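You operate a simulated robot arm through the tools that you are given. There is no shell and no other tool. Be economical: measure what you need, move in short steps, check, and stop when the job is done.

The job below is to be done with a simulated robot arm. You get a single attempt, and the scene is never put back.

## Task
Move the mount from its post to the parts strip of rack one.
Fine: open the drop bar first; shut it after, and swing the motor prop in.
Where things are to end (x, y in the base frame): mount within 60 mm of [770, 10].

Only the result counts: the job must be done as asked and must still hold three seconds after the hand-in. Knocking over, shifting, dropping, spilling or breaking anything else fails it.

## Robot
A 7-joint arm with a two-finger parallel gripper, fixed in place. Base frame: the origin is at the foot of the arm, x ahead of it, y to its left, z up. Lengths are in mm, angles in degrees, forces in N, time in s.
Its first joint turns from -166.0 to 166.0 degrees. Payload 4.4 kg.
The TCP is the grasp point between the finger pads, 23 mm short of the fingertips. In the tool frame z runs along the fingers and y along their closing line. The gripper opens to 94 mm. The fingers are 38 mm wide and 10 mm thick; the gripper's body (54 by 96 mm) begins 39 mm behind the TCP.
Orientation is told as [roll, pitch, yaw] about the base's x, y, z axes, in that order, counted from this pose: with the fingers straight down and closing along the base's y, the tool's x points along the base's -x, its y along +y and its z along -z.

## Interface
- The arm moves only by the tool arm_command. Its argument "commands" is a list of rows, each a list of 6 numbers: the shift along the base's x, y, z in units of 200 mm (1.0 is 200 mm), then the turn, a rotation vector about the base's x, y, z in units of 90 degrees (1.0 is 90 degrees). In form: [[tx, ty, tz, rx, ry, rz], ...]. A call has 1 to 10 rows; each row is the pose to reach, as a shift and turn from the pose commanded when the call began. "grip" is the finger opening in mm, from 0 to 94, set as the call begins (left out, the last holds). A call with a number of a shift or a turn outside -1 to 1 is refused whole. Each row takes 0.2 s and may step no farther than 50 mm and 8.6 degrees from the row before; otherwise, or with a gripper value out of range, the whole call is refused. Where a pose cannot be reached the arm comes as near as it can. A force on the tool above 90 N (or 10 N above the force at the start of the call, whichever is more), or a blocked arm, ends the call early, and 0.2 s more pass. Each finger travels about 72 mm/s and halts on what it meets, pressing with about 30 N; the grip force reading is that of the motor and also rises with nothing between the fingers. The clock runs only during rows and for 0.2 s after the last one: add rows that repeat a pose to give the fingers time. The reply holds the time, the measured pose of the TCP, the force on the tool along the base axes, the opening and the grip force, in the units named above and with some noise, with the torque about the TCP (base axes, N m) and any sound that the robot's microphone picked up, and new pictures: "pictures" is both (left out), scene, wrist or none.
- Cameras (640 x 400 px; columns grow to the right, rows downward): "scene" is fixed at [49.4, -646.8, 1470.5]; the picture's right is [0.64, -0.77, 0.00], its down [-0.13, -0.11, -0.99] and it looks along [0.76, 0.63, -0.17] (base axes); focal length 277 px, centre (320, 200). "wrist" rides on the gripper at [86, 16, -75] in the tool frame; the picture's right is [-0.18, 0.98, 0.00], its down [-0.58, -0.11, -0.81] and it looks along [-0.79, -0.15, 0.59] (tool axes); focal length 243 px, centre (320, 200).
- point_at(camera, pixels): there is no depth. For up to 12 entries [column, row, z] of the newest picture of that camera ("zoom" is the newest enlarged one), the place [x, y] in the base frame at which the ray of that pixel passes the height z, good to about 2 mm. It takes no simulated time.
- enlarge(camera, box): a new picture of the part [left, top, right, bottom] of that camera's present view, enlarged. It takes no simulated time.
- job_done(): hands the job in; it is judged then, once.

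Work in short steps. Measure before you move; look again where a grasp or a placing could have gone wrong, and mend it. You have 80 turns and 200 pictures in all, those below and enlarged ones among them. Open the gripper and draw the arm clear of the work before you hand the job in, unless the task says otherwise; then end with one line.

The tools are called after "Emit:" as name(argument=value, ...) on one line, values as JSON. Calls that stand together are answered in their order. arm_command: Moves the arm, as the interface text tells. Its arguments: {"type":"object","properties":{"commands":{"type":"array"},"grip":{"type":"number"},"pictures":{"type":"string","enum":["both","scene","wrist","none"]}},"required":["commands"]} The other tools are called the same way: point_at (camera, pixels) gives the place at which the rays of pixels pass given heights; enlarge (camera, box) takes an enlarged picture of a part of a camera's view; job_done () hands the job in.

At the start:

```text
time_s: 0.0
tcp_pos: [591.0, -272.0, 1557.8]
tool_rot: [0.0, 0.0, 0.0]
ft_force: [0.0, 0.2, 0.0]
ft_torque: [0.05, 0.02, 0.04]
grip_width: 94.0
grip_force: 0.0
```

scene: 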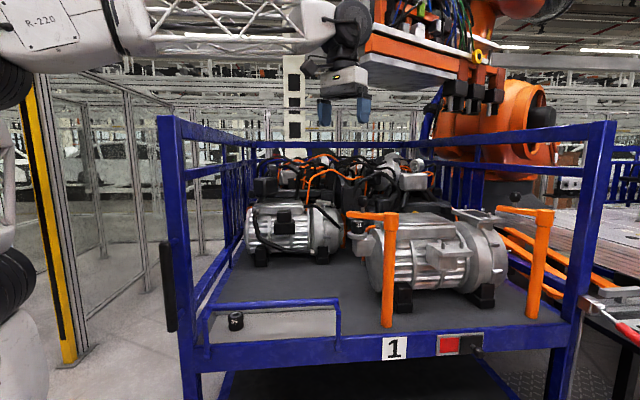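
wrist: 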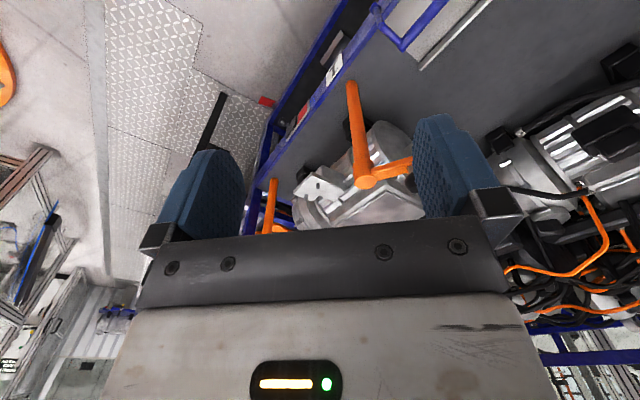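

I start by looking closer at the rack's front: the small black part near (235,320), the blue bar around (270,305), the orange props and the red box at (450,345).

Emit:
enlarge(camera="scene", box=[150, 240, 350, 400])

Emit:
enlarge(camera="scene", box=[340, 180, 640, 370])

Emit:
enlarge(camera="wrist", box=[180, 0, 500, 200])

Emit:
enlarge(camera="scene", box=[150, 100, 350, 260])

```text
2.50 times, centred on (250, 320) of scene
```

zoom: 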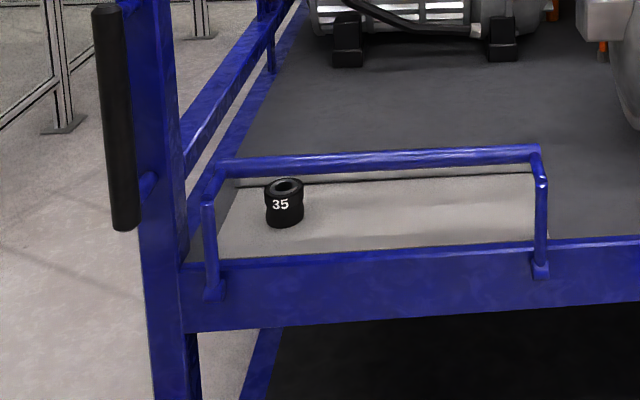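

```text
2.11 times, centred on (490, 275) of scene
```

zoom: 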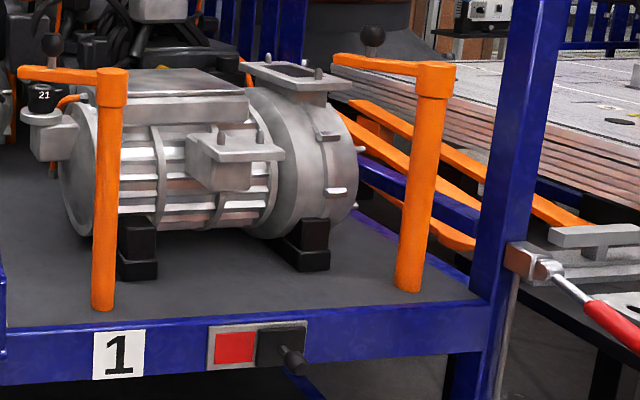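

```text
2.00 times, centred on (340, 100) of wrist
```

zoom: 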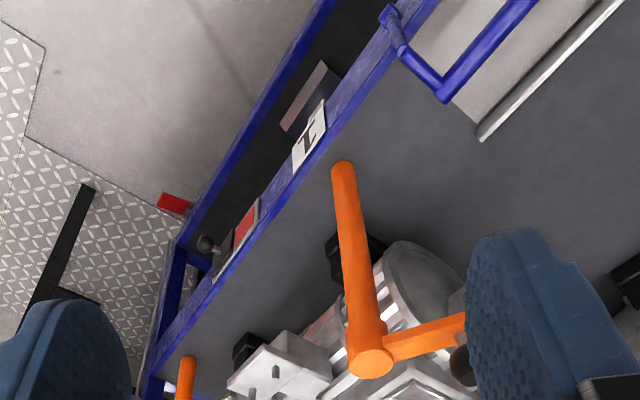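

```text
2.50 times, centred on (250, 180) of scene
```

zoom: 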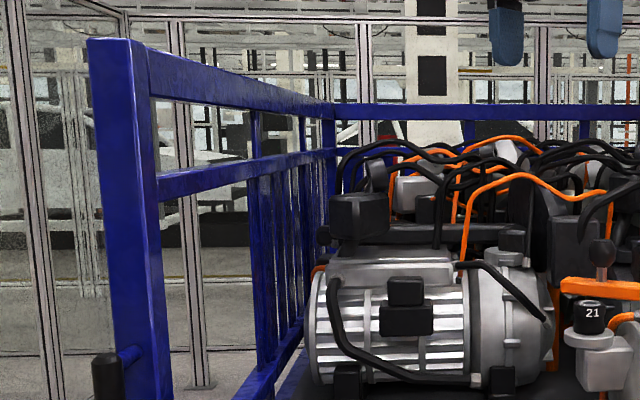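

The mount marked 21 sits on a stand by the left orange prop at about (359,225). A second mount, 35, is on the strip at (235,320). I compute where the key features lie at several heights.

Emit:
point_at(camera="scene", pixels=[[207, 356, 830], [338, 348, 830], [217, 305, 900], [337, 300, 900], [308, 320, 840], [235, 326, 840], [388, 325, 830], [534, 315, 830], [390, 218, 1150], [545, 213, 1150], [359, 225, 1150], [450, 345, 800]])

Emit:
point_at(camera="wrist", pixels=[[388, 5, 830], [405, 45, 900], [420, 68, 840], [352, 82, 830], [365, 180, 1150], [408, 165, 1150], [278, 230, 1150], [274, 182, 1100]])

```text
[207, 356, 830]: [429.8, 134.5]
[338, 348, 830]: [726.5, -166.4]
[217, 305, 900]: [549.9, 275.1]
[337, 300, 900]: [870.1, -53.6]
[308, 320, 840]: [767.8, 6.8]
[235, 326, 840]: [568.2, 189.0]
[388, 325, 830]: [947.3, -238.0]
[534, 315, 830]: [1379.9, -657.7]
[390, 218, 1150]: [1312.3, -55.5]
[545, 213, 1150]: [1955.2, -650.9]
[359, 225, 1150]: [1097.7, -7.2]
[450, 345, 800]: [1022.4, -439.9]
```

```text
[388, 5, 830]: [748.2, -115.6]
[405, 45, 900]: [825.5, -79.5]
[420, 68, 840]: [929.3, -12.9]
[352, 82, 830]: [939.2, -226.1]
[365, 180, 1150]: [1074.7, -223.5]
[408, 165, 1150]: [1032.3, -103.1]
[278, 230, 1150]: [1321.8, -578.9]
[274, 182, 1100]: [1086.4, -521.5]
```

The rack looks turned by about 45°, its front beam running from (430,134) to (726,-166). The left prop post stands near (943,-230), with its arm near z=1240. I move the arm back over free space to get a view of the strip, hoop and mount.

Emit:
arm_command(commands=[[-0.14, 0.14, -0.07, 0, 0, 0], [-0.28, 0.28, -0.14, 0, 0, 0], [-0.42, 0.42, -0.21, 0, 0, 0], [-0.56, 0.56, -0.28, 0, 0, 0], [-0.7, 0.7, -0.35, 0, 0, 0], [-0.84, 0.84, -0.42, 0, 0, 0], [-1, 1, -0.5, 0, 0, 0]])

```text
time_s: 1.6
tcp_pos: [390.1, -70.1, 1456.5]
tool_rot: [-0.1, 0.1, 0.1]
ft_force: [-0.1, 0.1, -0.1]
ft_torque: [-0.03, 0.02, -0.02]
grip_width: 94.2
grip_force: 0.2
```

scene: 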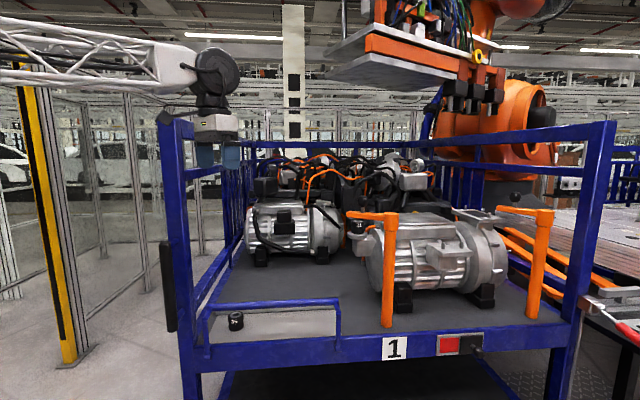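
wrist: 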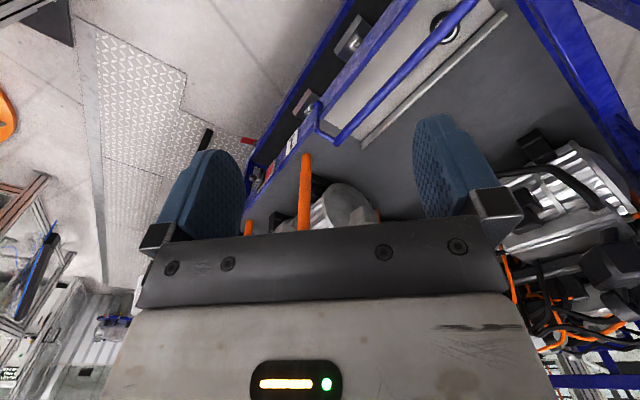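

The strip, hoop and mount 35 (445,28) are now in the wrist view, with gray brackets under the beam at (355,40) and (307,105). I enlarge that area.

Emit:
enlarge(camera="wrist", box=[260, 0, 520, 160])

Emit:
enlarge(camera="wrist", box=[230, 120, 420, 240])

Emit:
enlarge(camera="scene", box=[320, 180, 440, 255])

```text
2.46 times, centred on (390, 80) of wrist
```

zoom: 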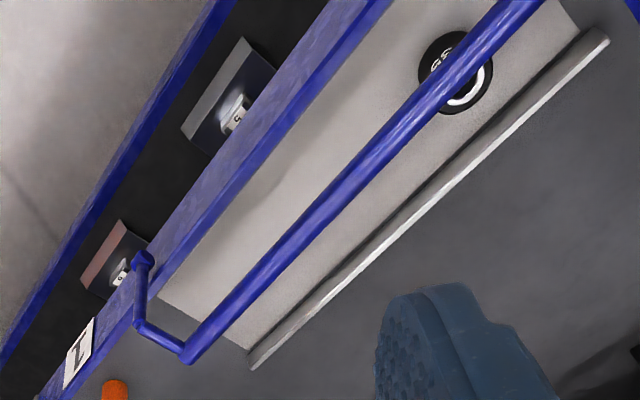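

```text
3.33 times, centred on (325, 180) of wrist
```

zoom: 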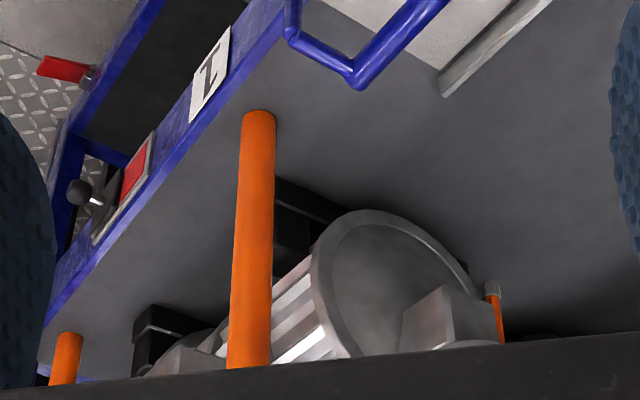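

```text
5.33 times, centred on (380, 218) of scene
```

zoom: 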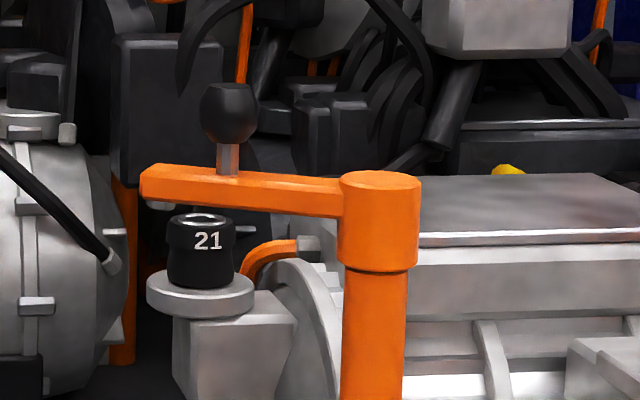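

To get the hoop and prop geometry, I triangulate the hoop's foot (318,105) and corner (336,143) in the wrist view against the scene view. I also take the prop arm tip, knob and mount 21 from the scene zoom.

Emit:
point_at(camera="wrist", pixels=[[318, 106, 830], [318, 106, 880], [336, 142, 850], [336, 142, 950], [445, 27, 850], [445, 27, 900], [362, 226, 830], [486, 0, 950]])

Emit:
point_at(camera="scene", pixels=[[338, 348, 830], [338, 348, 880], [337, 300, 850], [337, 300, 950], [217, 305, 850], [217, 305, 950], [207, 356, 830], [207, 356, 880]])

Emit:
point_at(camera="zoom", pixels=[[380, 185, 1240], [380, 185, 1260], [160, 185, 1240], [160, 185, 1260], [228, 110, 1260], [228, 110, 1300], [228, 170, 1250], [200, 220, 1150], [200, 220, 1200], [200, 285, 1100], [200, 285, 1150]])

```text
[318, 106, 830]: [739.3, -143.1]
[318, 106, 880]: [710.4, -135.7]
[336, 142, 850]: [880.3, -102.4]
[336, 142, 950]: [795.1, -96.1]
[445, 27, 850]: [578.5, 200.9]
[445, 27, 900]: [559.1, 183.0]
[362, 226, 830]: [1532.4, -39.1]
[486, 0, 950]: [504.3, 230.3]
```

```text
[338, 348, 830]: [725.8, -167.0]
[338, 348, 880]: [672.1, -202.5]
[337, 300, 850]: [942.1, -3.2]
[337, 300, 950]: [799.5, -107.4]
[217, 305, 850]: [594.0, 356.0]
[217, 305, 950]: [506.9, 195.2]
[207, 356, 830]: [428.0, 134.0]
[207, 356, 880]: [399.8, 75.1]
```

```text
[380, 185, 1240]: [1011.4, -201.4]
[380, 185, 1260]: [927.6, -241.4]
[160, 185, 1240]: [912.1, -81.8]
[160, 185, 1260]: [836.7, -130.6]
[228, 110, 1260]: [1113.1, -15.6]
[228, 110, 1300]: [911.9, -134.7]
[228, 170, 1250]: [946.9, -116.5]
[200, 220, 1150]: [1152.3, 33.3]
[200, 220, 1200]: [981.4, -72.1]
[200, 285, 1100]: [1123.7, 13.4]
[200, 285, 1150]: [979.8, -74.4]
```

The triangulation puts the hoop feet near (438,154) and (745,-150) at z≈813. Its top rail runs from (513,206) to (802,-98) at z≈943, leaning inward. The prop post is near (966,-223), with its knob at about (930,-120,1297). Next I move the camera over for a better view of mount 21 and the prop.

Emit:
arm_command(commands=[[0.2, 0, 0, 0, 0, 0], [0.4, 0, 0, 0, 0, 0], [0.6, 0, 0, 0, 0, 0], [0.8, 0, 0, 0, 0, 0], [1, 0, 0, 0, 0, 0]], pictures="none")

Emit:
arm_command(commands=[[0.2, 0, 0, 0, 0, 0], [0.4, 0, 0, 0, 0, 0], [0.6, 0, 0, 0, 0, 0], [0.8, 0, 0, 0, 0, 0]])

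```text
time_s: 2.8
tcp_pos: [590.6, -70.8, 1456.4]
tool_rot: [0.1, -0.1, 0.0]
ft_force: [-0.2, -0.1, -0.1]
ft_torque: [-0.04, -0.01, 0.0]
grip_width: 94.0
grip_force: 0.0
```

```text
time_s: 3.8
tcp_pos: [751.5, -70.0, 1458.1]
tool_rot: [0.0, -0.2, 0.0]
ft_force: [0.1, 0.2, 1.3]
ft_torque: [-0.04, -0.01, 0.01]
grip_width: 93.9
grip_force: 0.0
```

scene: 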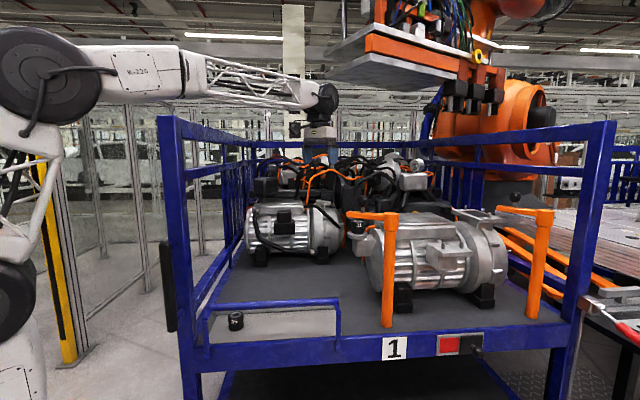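
wrist: 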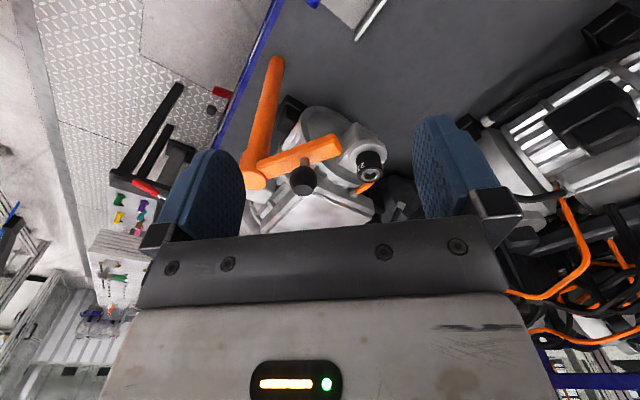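

The wrist view shows mount 21 at (369,165), the orange prop arm from (252,172) to (340,147), and the knob at (303,180). I enlarge that for measuring.

Emit:
enlarge(camera="wrist", box=[230, 100, 430, 225])

Emit:
point_at(camera="wrist", pixels=[[369, 158, 1150], [369, 158, 1200], [303, 180, 1290], [303, 180, 1310], [340, 147, 1250], [252, 170, 1250]])

```text
3.20 times, centred on (330, 162) of wrist
```

zoom: 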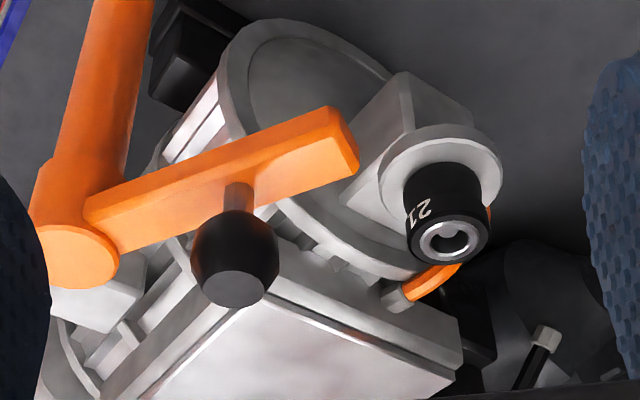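

```text
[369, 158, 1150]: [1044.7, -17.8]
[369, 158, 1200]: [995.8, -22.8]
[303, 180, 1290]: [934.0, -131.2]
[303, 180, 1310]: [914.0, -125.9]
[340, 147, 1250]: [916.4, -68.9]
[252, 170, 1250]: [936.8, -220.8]
```

I triangulate mount 21's top ring at wrist (369.7,174.5), the disc below it, and the prop head top and tip against the scene view.

Emit:
point_at(camera="zoom", pixels=[[447, 240, 1150], [447, 240, 1200], [432, 190, 1100], [432, 190, 1150], [80, 258, 1250], [80, 258, 1230], [345, 140, 1250], [345, 140, 1230], [232, 255, 1290], [232, 255, 1310]])

Emit:
point_at(camera="scene", pixels=[[358, 221.4, 1150], [358, 221.4, 1200], [357.5, 234.5, 1100], [357.5, 234.5, 1150], [391, 214.5, 1250], [391, 214.5, 1230], [348, 213.5, 1250], [348, 213.5, 1230], [362.7, 202, 1290], [362.7, 202, 1310]])

```text
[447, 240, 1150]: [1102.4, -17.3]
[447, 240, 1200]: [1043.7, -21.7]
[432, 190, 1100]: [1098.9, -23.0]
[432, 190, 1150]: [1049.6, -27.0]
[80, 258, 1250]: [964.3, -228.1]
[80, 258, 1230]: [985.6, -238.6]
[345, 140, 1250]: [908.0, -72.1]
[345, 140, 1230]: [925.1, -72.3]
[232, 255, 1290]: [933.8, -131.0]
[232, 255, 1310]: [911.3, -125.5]
```

```text
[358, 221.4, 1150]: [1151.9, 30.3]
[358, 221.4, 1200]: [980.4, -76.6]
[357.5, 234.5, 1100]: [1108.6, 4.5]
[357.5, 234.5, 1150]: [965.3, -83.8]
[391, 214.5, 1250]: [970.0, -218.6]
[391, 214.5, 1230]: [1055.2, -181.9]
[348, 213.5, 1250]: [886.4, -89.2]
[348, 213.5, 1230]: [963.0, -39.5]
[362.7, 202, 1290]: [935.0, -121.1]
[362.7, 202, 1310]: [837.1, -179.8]
```

Mount 21's top is at (1074,-19,1173) and the prop's pivot is at (966,-222), with its tip near (906,-76,1246). I do the bar first: I move above the rail's middle, about (672,39), turned 45° so the fingers close across it.

Emit:
arm_command(commands=[[-0.06, 0.08, 0, 0, 0, -0.083], [-0.13, 0.18, -0.05, 0, 0, -0.167], [-0.2, 0.27, -0.15, 0, 0, -0.25], [-0.27, 0.36, -0.3, 0, 0, -0.333], [-0.33, 0.45, -0.45, 0, 0, -0.417], [-0.4, 0.545, -0.6, 0, 0, -0.5], [-0.4, 0.545, -0.8, 0, 0, -0.5], [-0.4, 0.545, -1, 0, 0, -0.5]])

```text
time_s: 5.6
tcp_pos: [670.4, 36.3, 1256.8]
tool_rot: [0.0, 0.0, -45.1]
ft_force: [0.0, 0.4, 0.5]
ft_torque: [0.02, 0.01, 0.01]
grip_width: 94.0
grip_force: 0.0
```

scene: 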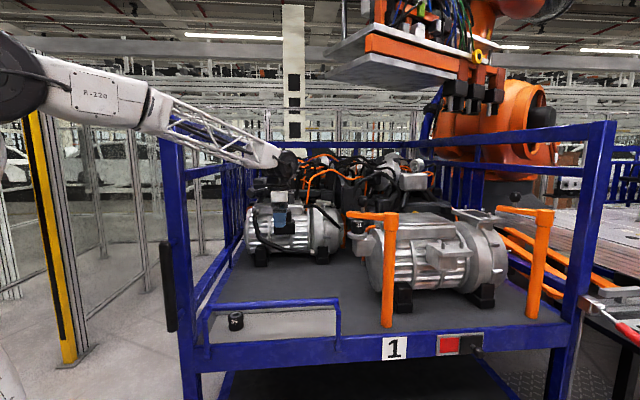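
wrist: 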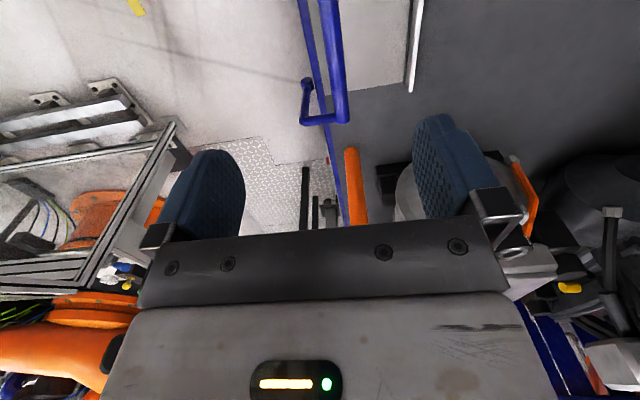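

The rail now runs from (328,0) to its corner (338,112), between the fingers. I check its position at the estimated height.

Emit:
point_at(camera="wrist", pixels=[[338, 110, 943], [328, 5, 943], [338, 110, 920], [328, 5, 920], [328, 5, 960], [306, 85, 813], [306, 85, 850], [307, 118, 830]])

Emit:
enlarge(camera="wrist", box=[260, 0, 440, 150])

```text
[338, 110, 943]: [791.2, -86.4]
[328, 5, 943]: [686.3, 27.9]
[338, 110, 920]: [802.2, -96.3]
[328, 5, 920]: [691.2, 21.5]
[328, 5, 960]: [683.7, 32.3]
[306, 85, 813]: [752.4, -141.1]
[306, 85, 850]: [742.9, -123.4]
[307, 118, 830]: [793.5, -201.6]
```

```text
2.67 times, centred on (350, 75) of wrist
```

zoom: 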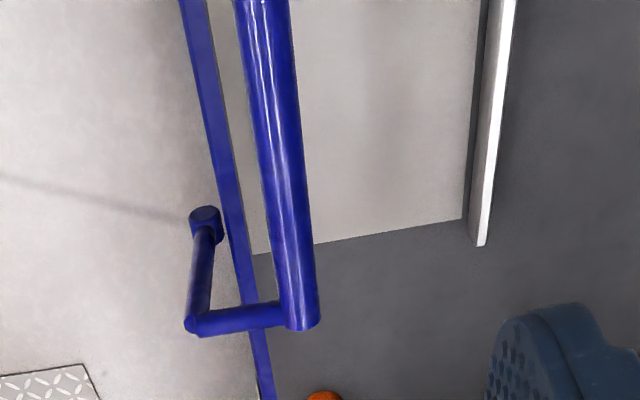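

The leg stands upright on the beam's front face and bends inward to the rail. So the bar is a hinged hoop that should swing outward. I lower over the rail at (673,41).

Emit:
arm_command(commands=[[0.01, 0.02, -0.25, 0, 0, 0], [0.01, 0.02, -0.5, 0, 0, 0], [0.01, 0.02, -0.75, 0, 0, 0], [0.01, 0.02, -1, 0, 0, 0]])

```text
refused: row 1 steps farther than a row can; nothing moved
```

The first row was just over 50 mm, so I use smaller steps.

Emit:
arm_command(commands=[[0.01, 0.02, -0.2, 0, 0, 0], [0.01, 0.02, -0.4, 0, 0, 0], [0.01, 0.02, -0.6, 0, 0, 0], [0.01, 0.02, -0.8, 0, 0, 0], [0.01, 0.02, -1, 0, 0, 0]])

```text
time_s: 6.8
tcp_pos: [673.4, 45.4, 1060.6]
tool_rot: [-0.1, -0.1, -44.9]
ft_force: [-0.1, -0.8, 0.5]
ft_torque: [-0.04, 0.03, 0.0]
grip_width: 94.0
grip_force: 0.1
```

scene: 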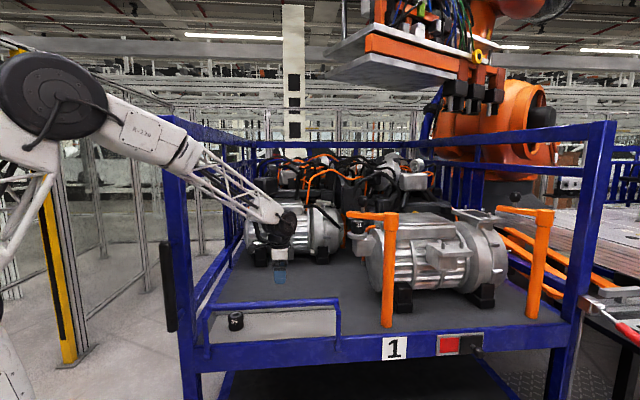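
wrist: 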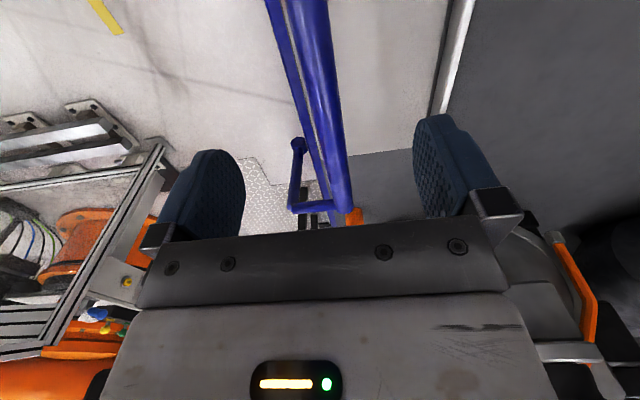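

The rail (centre from about (318,60) to (338,190)) is well between the fingers. I check its line again at this range.

Emit:
point_at(camera="wrist", pixels=[[338, 190, 943], [318, 60, 943], [318, 60, 925], [308, 5, 943], [326, 5, 935], [286, 5, 935], [298, 145, 813]])

```text
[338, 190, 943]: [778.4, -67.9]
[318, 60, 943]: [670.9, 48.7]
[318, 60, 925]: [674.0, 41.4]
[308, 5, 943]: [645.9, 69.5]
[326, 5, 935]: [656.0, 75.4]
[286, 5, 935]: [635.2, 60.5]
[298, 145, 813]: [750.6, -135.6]
```

It is aligned within a few mm. I lower 120 mm to straddle the rail, then close.

Emit:
arm_command(commands=[[0, 0, -0.2, 0, 0, 0], [0, 0, -0.4, 0, 0, 0], [0, 0, -0.61, 0, 0, 0]])

Emit:
arm_command(commands=[[0, 0, 0, 0, 0, 0], [0, 0, 0, 0, 0, 0], [0, 0, 0, 0, 0, 0], [0, 0, 0, 0, 0, 0]], grip=10)

```text
time_s: 7.6
tcp_pos: [676.8, 42.1, 936.6]
tool_rot: [0.0, 0.0, -45.0]
ft_force: [-0.6, -0.3, 0.0]
ft_torque: [0.0, 0.01, 0.01]
grip_width: 94.0
grip_force: 0.1
```

scene: 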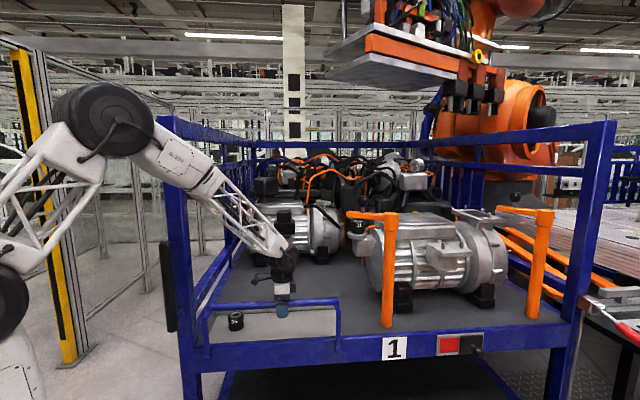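
wrist: 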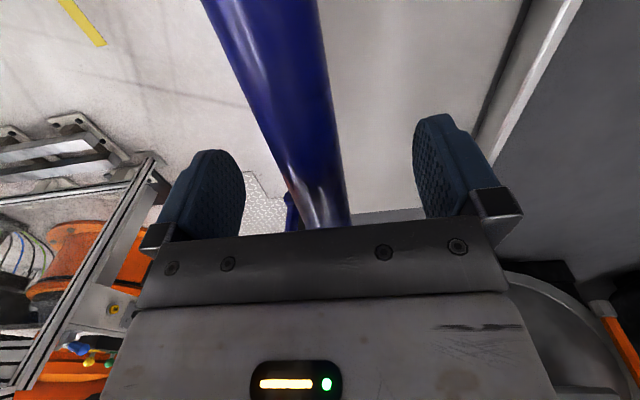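

```text
time_s: 8.6
tcp_pos: [675.6, 40.4, 935.7]
tool_rot: [0.0, 0.0, -45.0]
ft_force: [-34.6, -38.0, 12.7]
ft_torque: [0.26, 0.53, 1.44]
grip_width: 27.5
grip_force: 44.4
```

scene: 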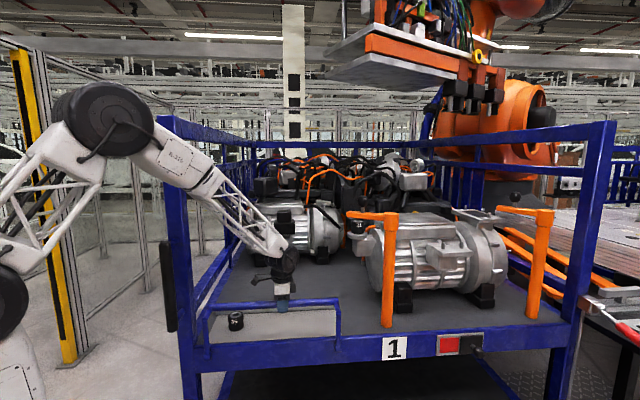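
wrist: 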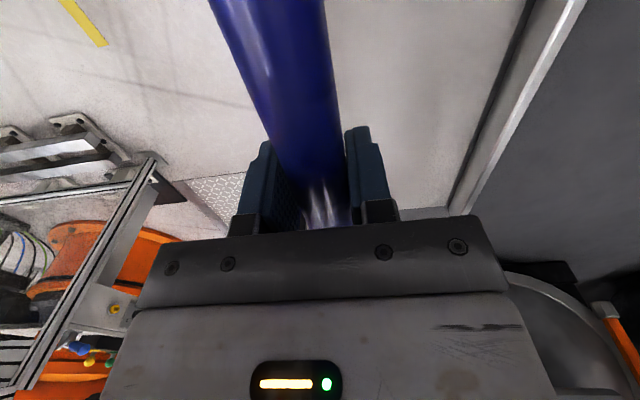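

The rail is gripped (27.5 mm) and the fingers are pressing toward the outside. I swing the bar outward along an arc about the pivot, which I take as 72 mm out and 123 mm below, and watch the force.

Emit:
arm_command(commands=[[-0.0495, -0.0495, 0.035, 0, 0, 0], [-0.1156, -0.1156, 0.069, 0, 0, 0], [-0.184, -0.184, 0.0895, 0, 0, 0], [-0.253, -0.253, 0.0965, 0, 0, 0]])

```text
time_s: 9.6
tcp_pos: [623.8, -7.2, 954.8]
tool_rot: [0.1, -0.1, -45.0]
ft_force: [9.1, -5.5, 14.3]
ft_torque: [0.66, 0.0, -1.69]
grip_width: 27.5
grip_force: 45.4
```

scene: 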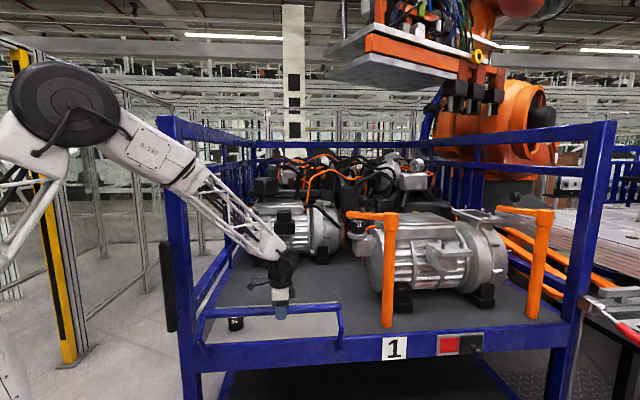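
wrist: 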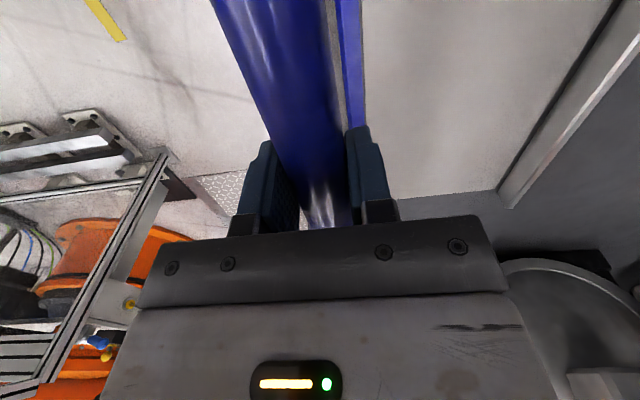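

It moves freely with small forces. I carry on along the arc outward.

Emit:
arm_command(commands=[[-0.0873, -0.0873, -0.011, 0, 0, 0], [-0.1718, -0.1718, -0.043, 0, 0, 0], [-0.251, -0.251, -0.095, 0, 0, 0], [-0.3227, -0.3227, -0.166, 0, 0, 0], [-0.3846, -0.3846, -0.2535, 0, 0, 0]])

```text
time_s: 10.8
tcp_pos: [542.6, -88.5, 899.9]
tool_rot: [-0.1, 0.0, -44.9]
ft_force: [-12.0, 8.1, -1.4]
ft_torque: [1.01, 0.31, -0.61]
grip_width: 26.8
grip_force: 44.6
```

scene: 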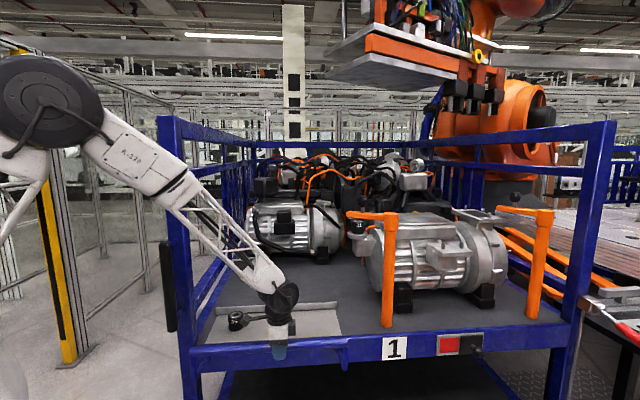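
wrist: 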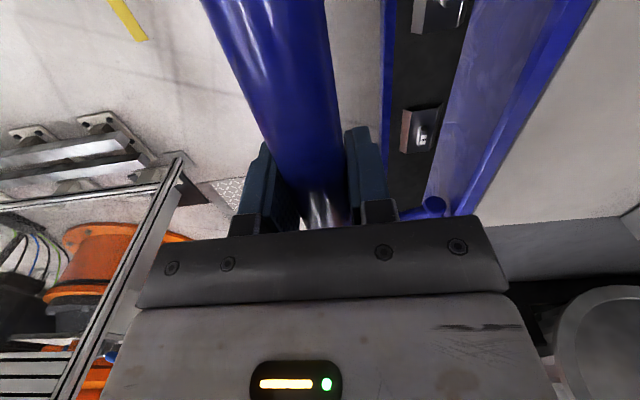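

Still free. I continue to about 90° outward, stopping if there is resistance.

Emit:
arm_command(commands=[[-0.05, -0.05, -0.1015, 0, 0, 0], [-0.087, -0.087, -0.2135, 0, 0, 0], [-0.1096, -0.1096, -0.333, 0, 0, 0], [-0.117, -0.117, -0.4565, 0, 0, 0]])

```text
time_s: 11.8
tcp_pos: [522.0, -110.5, 813.2]
tool_rot: [0.0, 0.0, -45.0]
ft_force: [-53.7, -41.0, 25.5]
ft_torque: [0.32, -0.51, -0.17]
grip_width: 39.7
grip_force: 33.3
```

scene: 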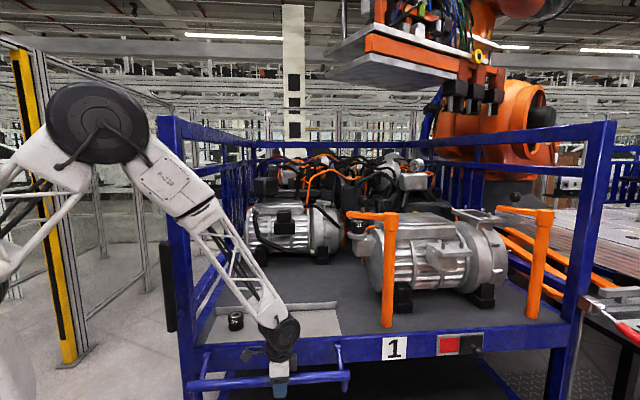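
wrist: 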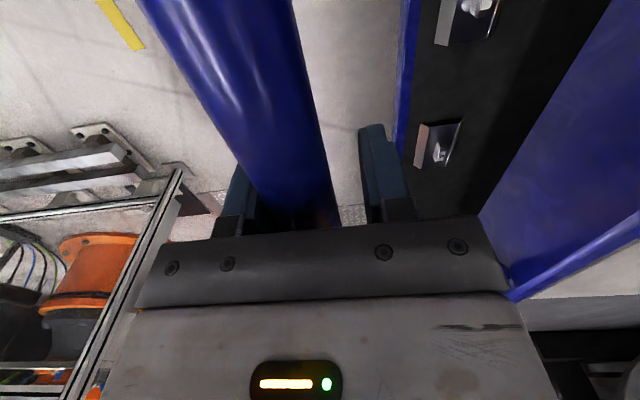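

The opening grew to 39.7 mm and the tool is being pushed outward, so the rail sits farther out than my arc. I shift outward 12 mm to recentre the grip and look.

Emit:
arm_command(commands=[[-0.02, -0.02, 0, 0, 0, 0], [-0.0424, -0.0424, 0, 0, 0, 0], [-0.0424, -0.0424, 0, 0, 0, 0]])

```text
time_s: 12.6
tcp_pos: [516.5, -115.7, 813.3]
tool_rot: [0.2, -0.2, -44.8]
ft_force: [21.7, 39.5, -12.5]
ft_torque: [-0.34, 0.24, -1.29]
grip_width: 27.2
grip_force: 45.6
stopped in row 3: the force on the tool passed its limit at 94 N (the readings are from after the stop); the commanded pose is now the measured one
```

scene: 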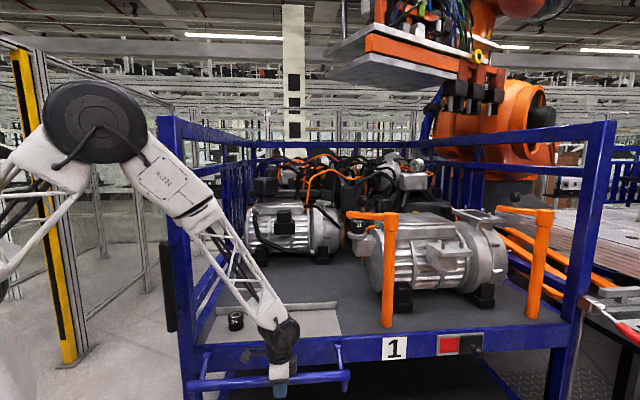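
wrist: 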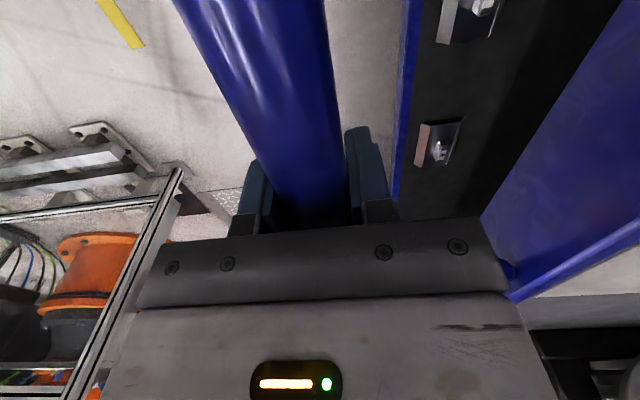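

The grip is centred again, and the rail lies about 150 mm out from the pivot at roughly its height. I try a little further down to find out whether this is the stop.

Emit:
arm_command(commands=[[0.0, 0.0, -0.05, 0, 0, 0], [0.004, 0.004, -0.1, 0, 0, 0], [0.011, 0.011, -0.15, 0, 0, 0]])

```text
time_s: 13.2
tcp_pos: [517.5, -117.8, 801.3]
tool_rot: [0.3, -0.4, -44.9]
ft_force: [-29.0, -1.4, 39.6]
ft_torque: [1.49, 0.21, -0.4]
grip_width: 27.3
grip_force: 44.7
stopped in row 2: the force on the tool passed its limit at 145 N (the readings are from after the stop); the commanded pose is now the measured one
```

scene: 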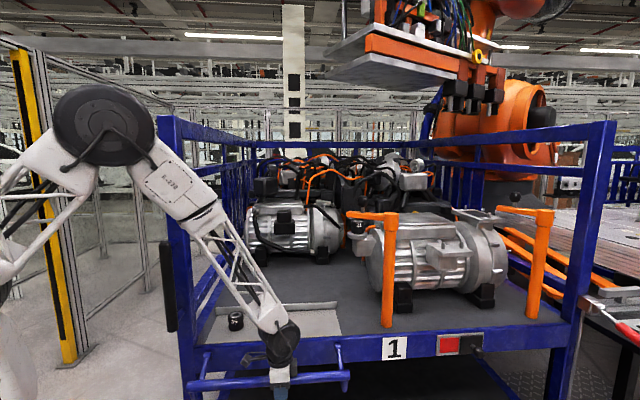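
wrist: 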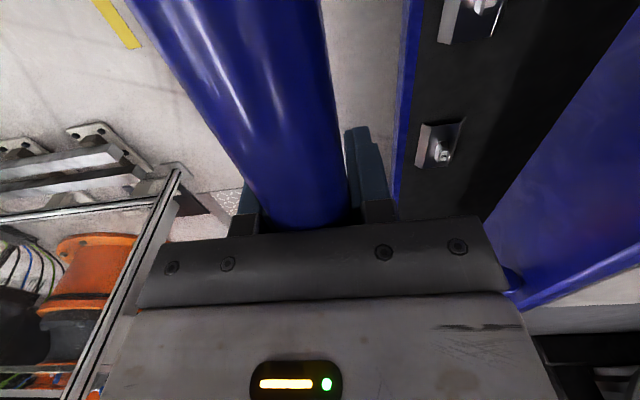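

A firm stop: 145 N downward, and the rail did not move, so the bar is open. I release and rise.

Emit:
arm_command(commands=[[0, 0, 0.01, 0, 0, 0], [0, 0, 0.02, 0, 0, 0], [0, 0, 0.02, 0, 0, 0], [0, 0, 0.02, 0, 0, 0]], grip=94, pictures="none")

Emit:
arm_command(commands=[[0, 0, 0.2, 0, 0, 0], [0, 0, 0.4, 0, 0, 0], [0, 0, 0.6, 0, 0, 0], [0, 0, 0.8, 0, 0, 0], [0, 0, 1, 0, 0, 0]])

```text
time_s: 14.2
tcp_pos: [518.6, -118.2, 803.5]
tool_rot: [0.4, -0.6, -44.9]
ft_force: [0.9, 0.5, -0.6]
ft_torque: [0.0, 0.04, 0.0]
grip_width: 94.0
grip_force: 0.1
```

```text
time_s: 15.3
tcp_pos: [520.2, -115.7, 1004.6]
tool_rot: [0.3, -0.3, -45.0]
ft_force: [-0.5, 0.7, 0.0]
ft_torque: [0.01, -0.02, 0.01]
grip_width: 93.9
grip_force: 0.1
```

scene: 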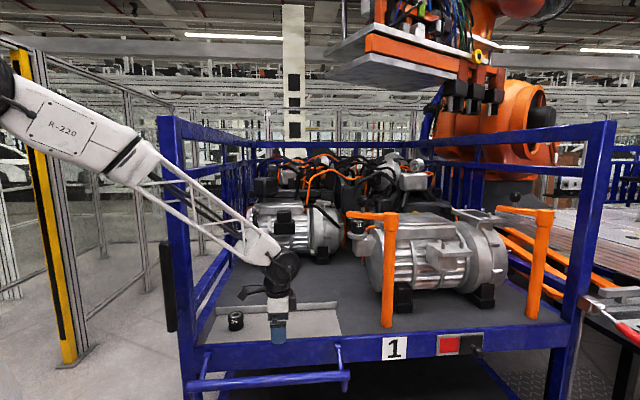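
wrist: 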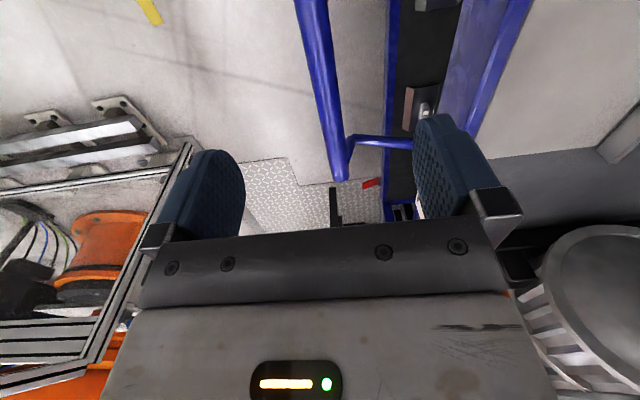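

The bar rests open: the rail in the scene runs (190,386) to (348,376). Now I rise and turn back to yaw 0, heading for mount 21 at (1074,-19).

Emit:
arm_command(commands=[[0, 0, 0.2, 0, 0, 0.083], [0.05, 0.05, 0.4, 0, 0, 0.167], [0.15, 0.1, 0.6, 0, 0, 0.25], [0.25, 0.2, 0.8, 0, 0, 0.333], [0.4, 0.3, 0.9, 0, 0, 0.417], [0.6, 0.4, 1, 0, 0, 0.5], [0.8, 0.48, 1, 0, 0, 0.5], [1, 0.48, 1, 0, 0, 0.5]], pictures="none")

Emit:
arm_command(commands=[[0.1, 0, 0.2, 0, 0, 0], [0.2, 0, 0.4, 0, 0, 0], [0.3, 0, 0.6, 0, 0, 0], [0.5, 0, 0.7, 0, 0, 0], [0.7, 0, 0.7, 0, 0, 0], [0.9, 0, 0.7, 0, 0, 0]])

```text
time_s: 17.1
tcp_pos: [719.0, -23.8, 1204.0]
tool_rot: [0.3, -0.5, 0.1]
ft_force: [-0.7, 0.0, 0.9]
ft_torque: [0.02, 0.02, 0.0]
grip_width: 93.8
grip_force: 0.1
```

```text
time_s: 18.6
tcp_pos: [900.9, -20.0, 1347.3]
tool_rot: [0.3, -0.5, 0.1]
ft_force: [-0.5, 0.3, 1.6]
ft_torque: [-0.02, -0.04, 0.04]
grip_width: 93.7
grip_force: 0.0
```

scene: 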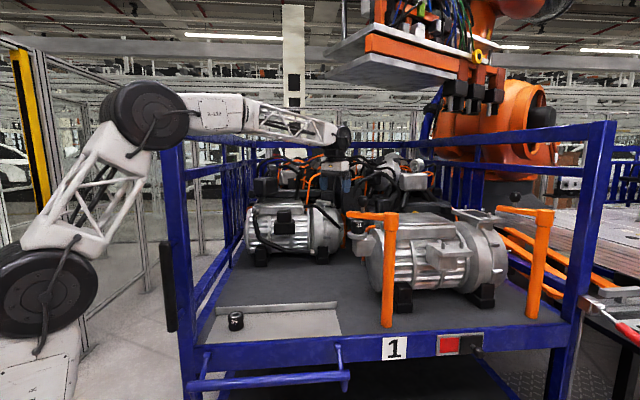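
wrist: 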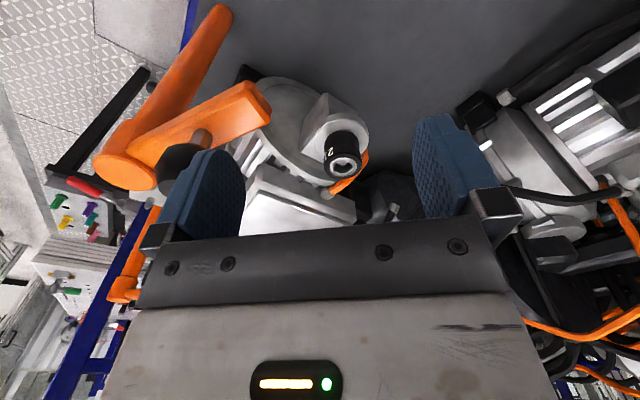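

The mount is at (342,150), with its top ring at about (346,162). I refine its position.

Emit:
point_at(camera="wrist", pixels=[[347, 165, 1170], [340, 135, 1117], [265, 95, 1250], [180, 158, 1290]])

Emit:
arm_command(commands=[[0.2, 0, 0, 0, 0, 0], [0.4, 0, 0, 0, 0, 0], [0.6, 0, 0, 0, 0, 0]])

```text
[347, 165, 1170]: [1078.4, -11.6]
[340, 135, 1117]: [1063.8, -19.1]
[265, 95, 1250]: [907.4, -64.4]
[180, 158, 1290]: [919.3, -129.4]
```

```text
time_s: 19.4
tcp_pos: [1019.8, -21.4, 1346.1]
tool_rot: [0.2, -0.6, 0.1]
ft_force: [-0.8, 0.5, 0.5]
ft_torque: [0.02, -0.01, 0.02]
grip_width: 94.0
grip_force: 0.0
```

scene: 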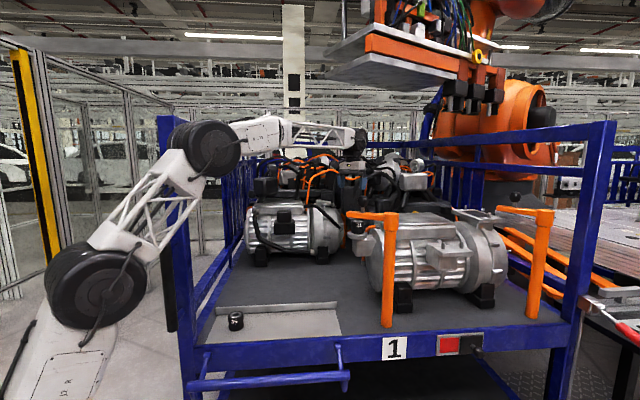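
wrist: 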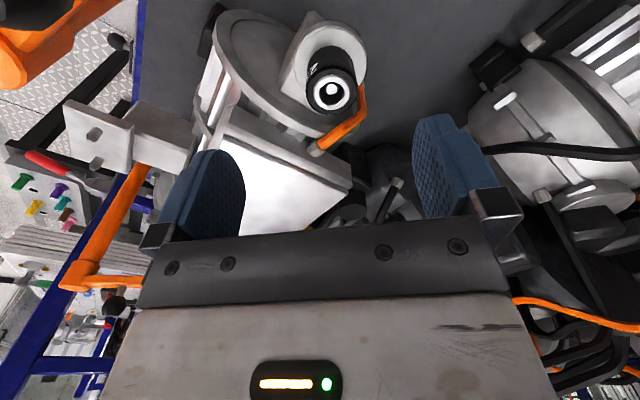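

It reaches well with the tool straight down. The ring is now at (332,93), so I measure again.

Emit:
point_at(camera="wrist", pixels=[[332, 94, 1170], [329, 58, 1117], [309, 93, 1170], [356, 93, 1170]])

Emit:
enlarge(camera="wrist", box=[250, 0, 450, 160])

```text
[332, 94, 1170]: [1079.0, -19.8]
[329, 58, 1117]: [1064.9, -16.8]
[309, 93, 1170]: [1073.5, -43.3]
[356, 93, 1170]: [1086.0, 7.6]
```

```text
2.50 times, centred on (350, 80) of wrist
```

zoom: 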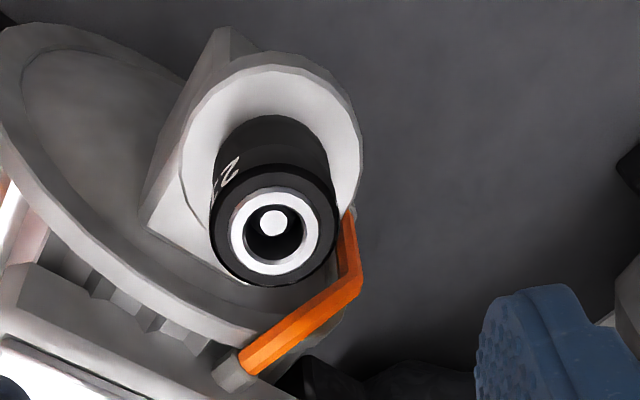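

The mount sits on a pin through its bore, so it must be lifted straight up. An orange hose runs near its far side, and I check how high it is before putting a finger there.

Emit:
point_at(camera="wrist", pixels=[[359, 107, 1100], [359, 107, 1150], [348, 130, 1150], [348, 130, 1180], [323, 145, 1150]])

Emit:
point_at(camera="scene", pixels=[[366, 232, 1100], [366, 232, 1150], [369, 226.5, 1150], [369, 226.5, 1180], [377, 226, 1150]])

```text
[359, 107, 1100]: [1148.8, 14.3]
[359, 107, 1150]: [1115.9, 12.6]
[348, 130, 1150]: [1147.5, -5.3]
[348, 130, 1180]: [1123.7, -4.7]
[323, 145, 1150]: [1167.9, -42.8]
```

```text
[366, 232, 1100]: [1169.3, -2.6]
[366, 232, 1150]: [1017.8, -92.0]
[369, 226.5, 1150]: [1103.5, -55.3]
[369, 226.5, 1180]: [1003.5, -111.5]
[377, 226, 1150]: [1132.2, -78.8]
```

The hose is at x≥1140, beyond the fingers' reach of 1097. I move over the mount and come down to z≈1215.

Emit:
arm_command(commands=[[0.15, 0, 0, 0, 0, 0], [0.29, 0.005, 0, 0, 0, 0], [0.29, 0.005, -0.2, 0, 0, 0], [0.29, 0.005, -0.4, 0, 0, 0], [0.29, 0.005, -0.6, 0, 0, 0]])

```text
time_s: 20.6
tcp_pos: [1075.3, -21.7, 1226.7]
tool_rot: [0.3, -0.5, 0.0]
ft_force: [0.0, -0.5, 1.2]
ft_torque: [-0.03, 0.01, 0.0]
grip_width: 94.3
grip_force: 0.1
```

scene: 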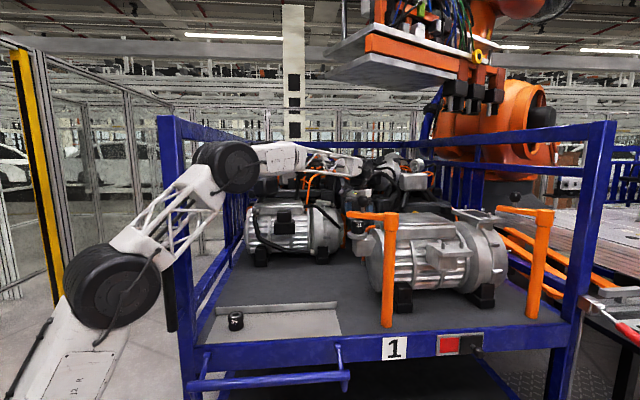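
wrist: 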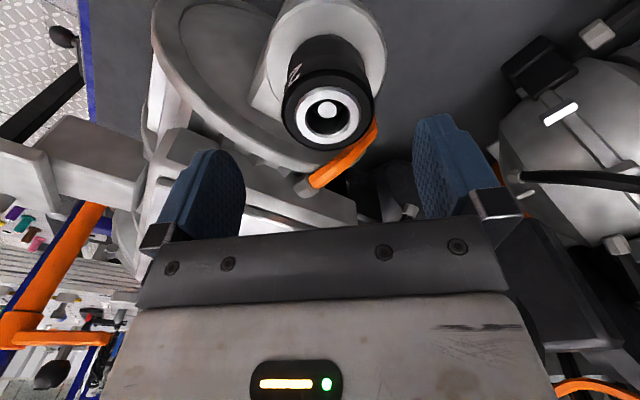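

The ring is centred at about (328,114); I re-measure before going down.

Emit:
point_at(camera="wrist", pixels=[[328, 114, 1170], [284, 110, 1170], [371, 110, 1170], [323, 45, 1117]])

```text
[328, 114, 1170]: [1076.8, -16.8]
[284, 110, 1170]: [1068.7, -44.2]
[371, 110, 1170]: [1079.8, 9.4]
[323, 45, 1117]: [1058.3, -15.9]
```

It is at (1077,-17). I shift 3 mm in y and lower to z≈1148.

Emit:
arm_command(commands=[[0.004, 0.017, -0.15, 0, 0, 0], [0.004, 0.017, -0.3, 0, 0, 0], [0.004, 0.017, -0.39, 0, 0, 0]])

```text
time_s: 21.4
tcp_pos: [1075.9, -17.0, 1145.9]
tool_rot: [0.3, -0.6, 0.1]
ft_force: [-0.1, 0.1, -0.2]
ft_torque: [0.01, 0.02, 0.01]
grip_width: 93.9
grip_force: 0.0
```

scene: 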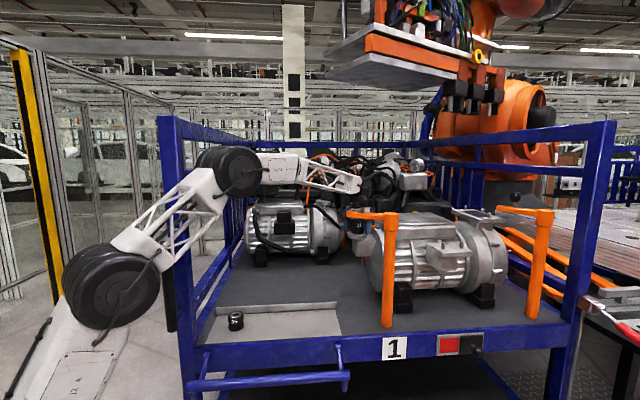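
wrist: 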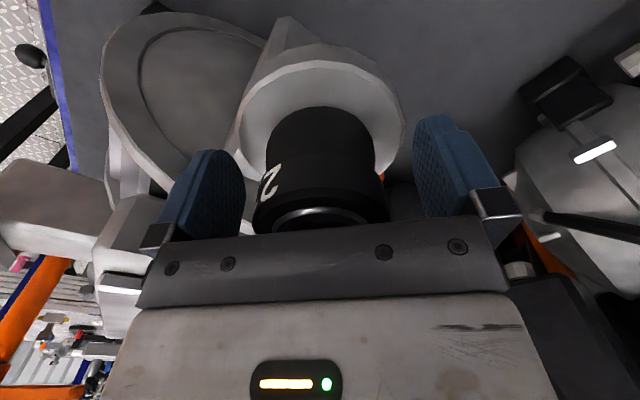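

The mount is centred between the pads, so I close on it.

Emit:
arm_command(commands=[[0, 0, 0, 0, 0, 0], [0, 0, 0, 0, 0, 0], [0, 0, 0, 0, 0, 0], [0, 0, 0, 0, 0, 0]], grip=40, pictures="wrist")

```text
time_s: 22.4
tcp_pos: [1075.6, -17.4, 1145.4]
tool_rot: [0.3, -0.5, 0.1]
ft_force: [-1.5, 0.0, 0.9]
ft_torque: [-0.09, 0.03, -0.03]
grip_width: 55.6
grip_force: 30.1
```

wrist: 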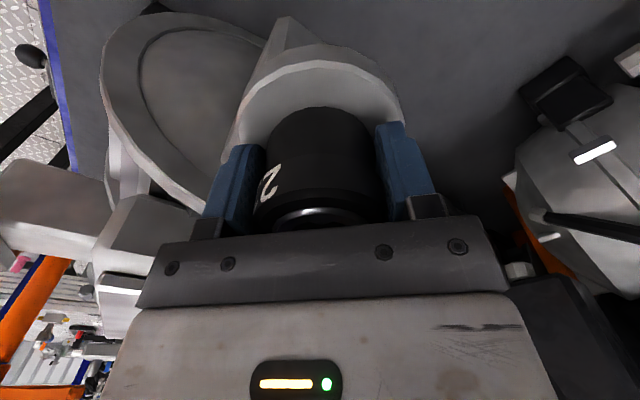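

Held at 55.6 mm with a balanced grip. I lift straight up slowly.

Emit:
arm_command(commands=[[0, 0, 0.1, 0, 0, 0], [0, 0, 0.2, 0, 0, 0], [0, 0, 0.35, 0, 0, 0], [0, 0, 0.5, 0, 0, 0], [0, 0, 0.7, 0, 0, 0], [0, 0, 0.9, 0, 0, 0]])

```text
time_s: 23.8
tcp_pos: [1076.1, -16.4, 1323.9]
tool_rot: [0.3, -0.4, 0.1]
ft_force: [-0.4, -0.1, -4.5]
ft_torque: [0.0, 0.03, 0.04]
grip_width: 55.6
grip_force: 30.3
```

scene: 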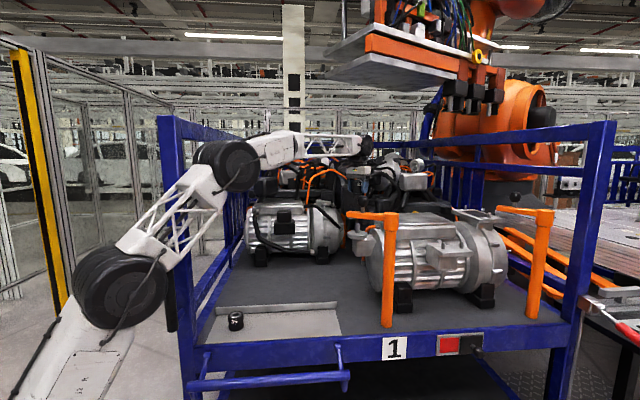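
wrist: 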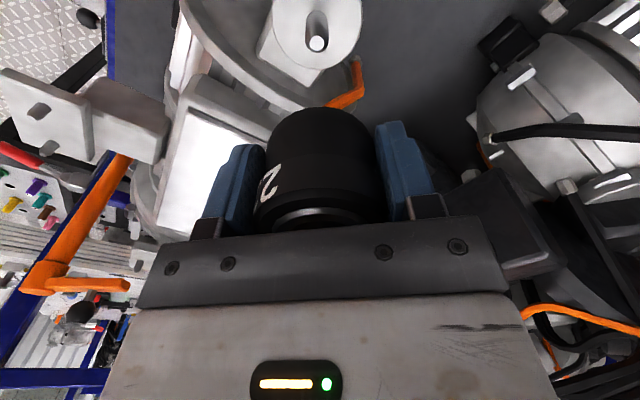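

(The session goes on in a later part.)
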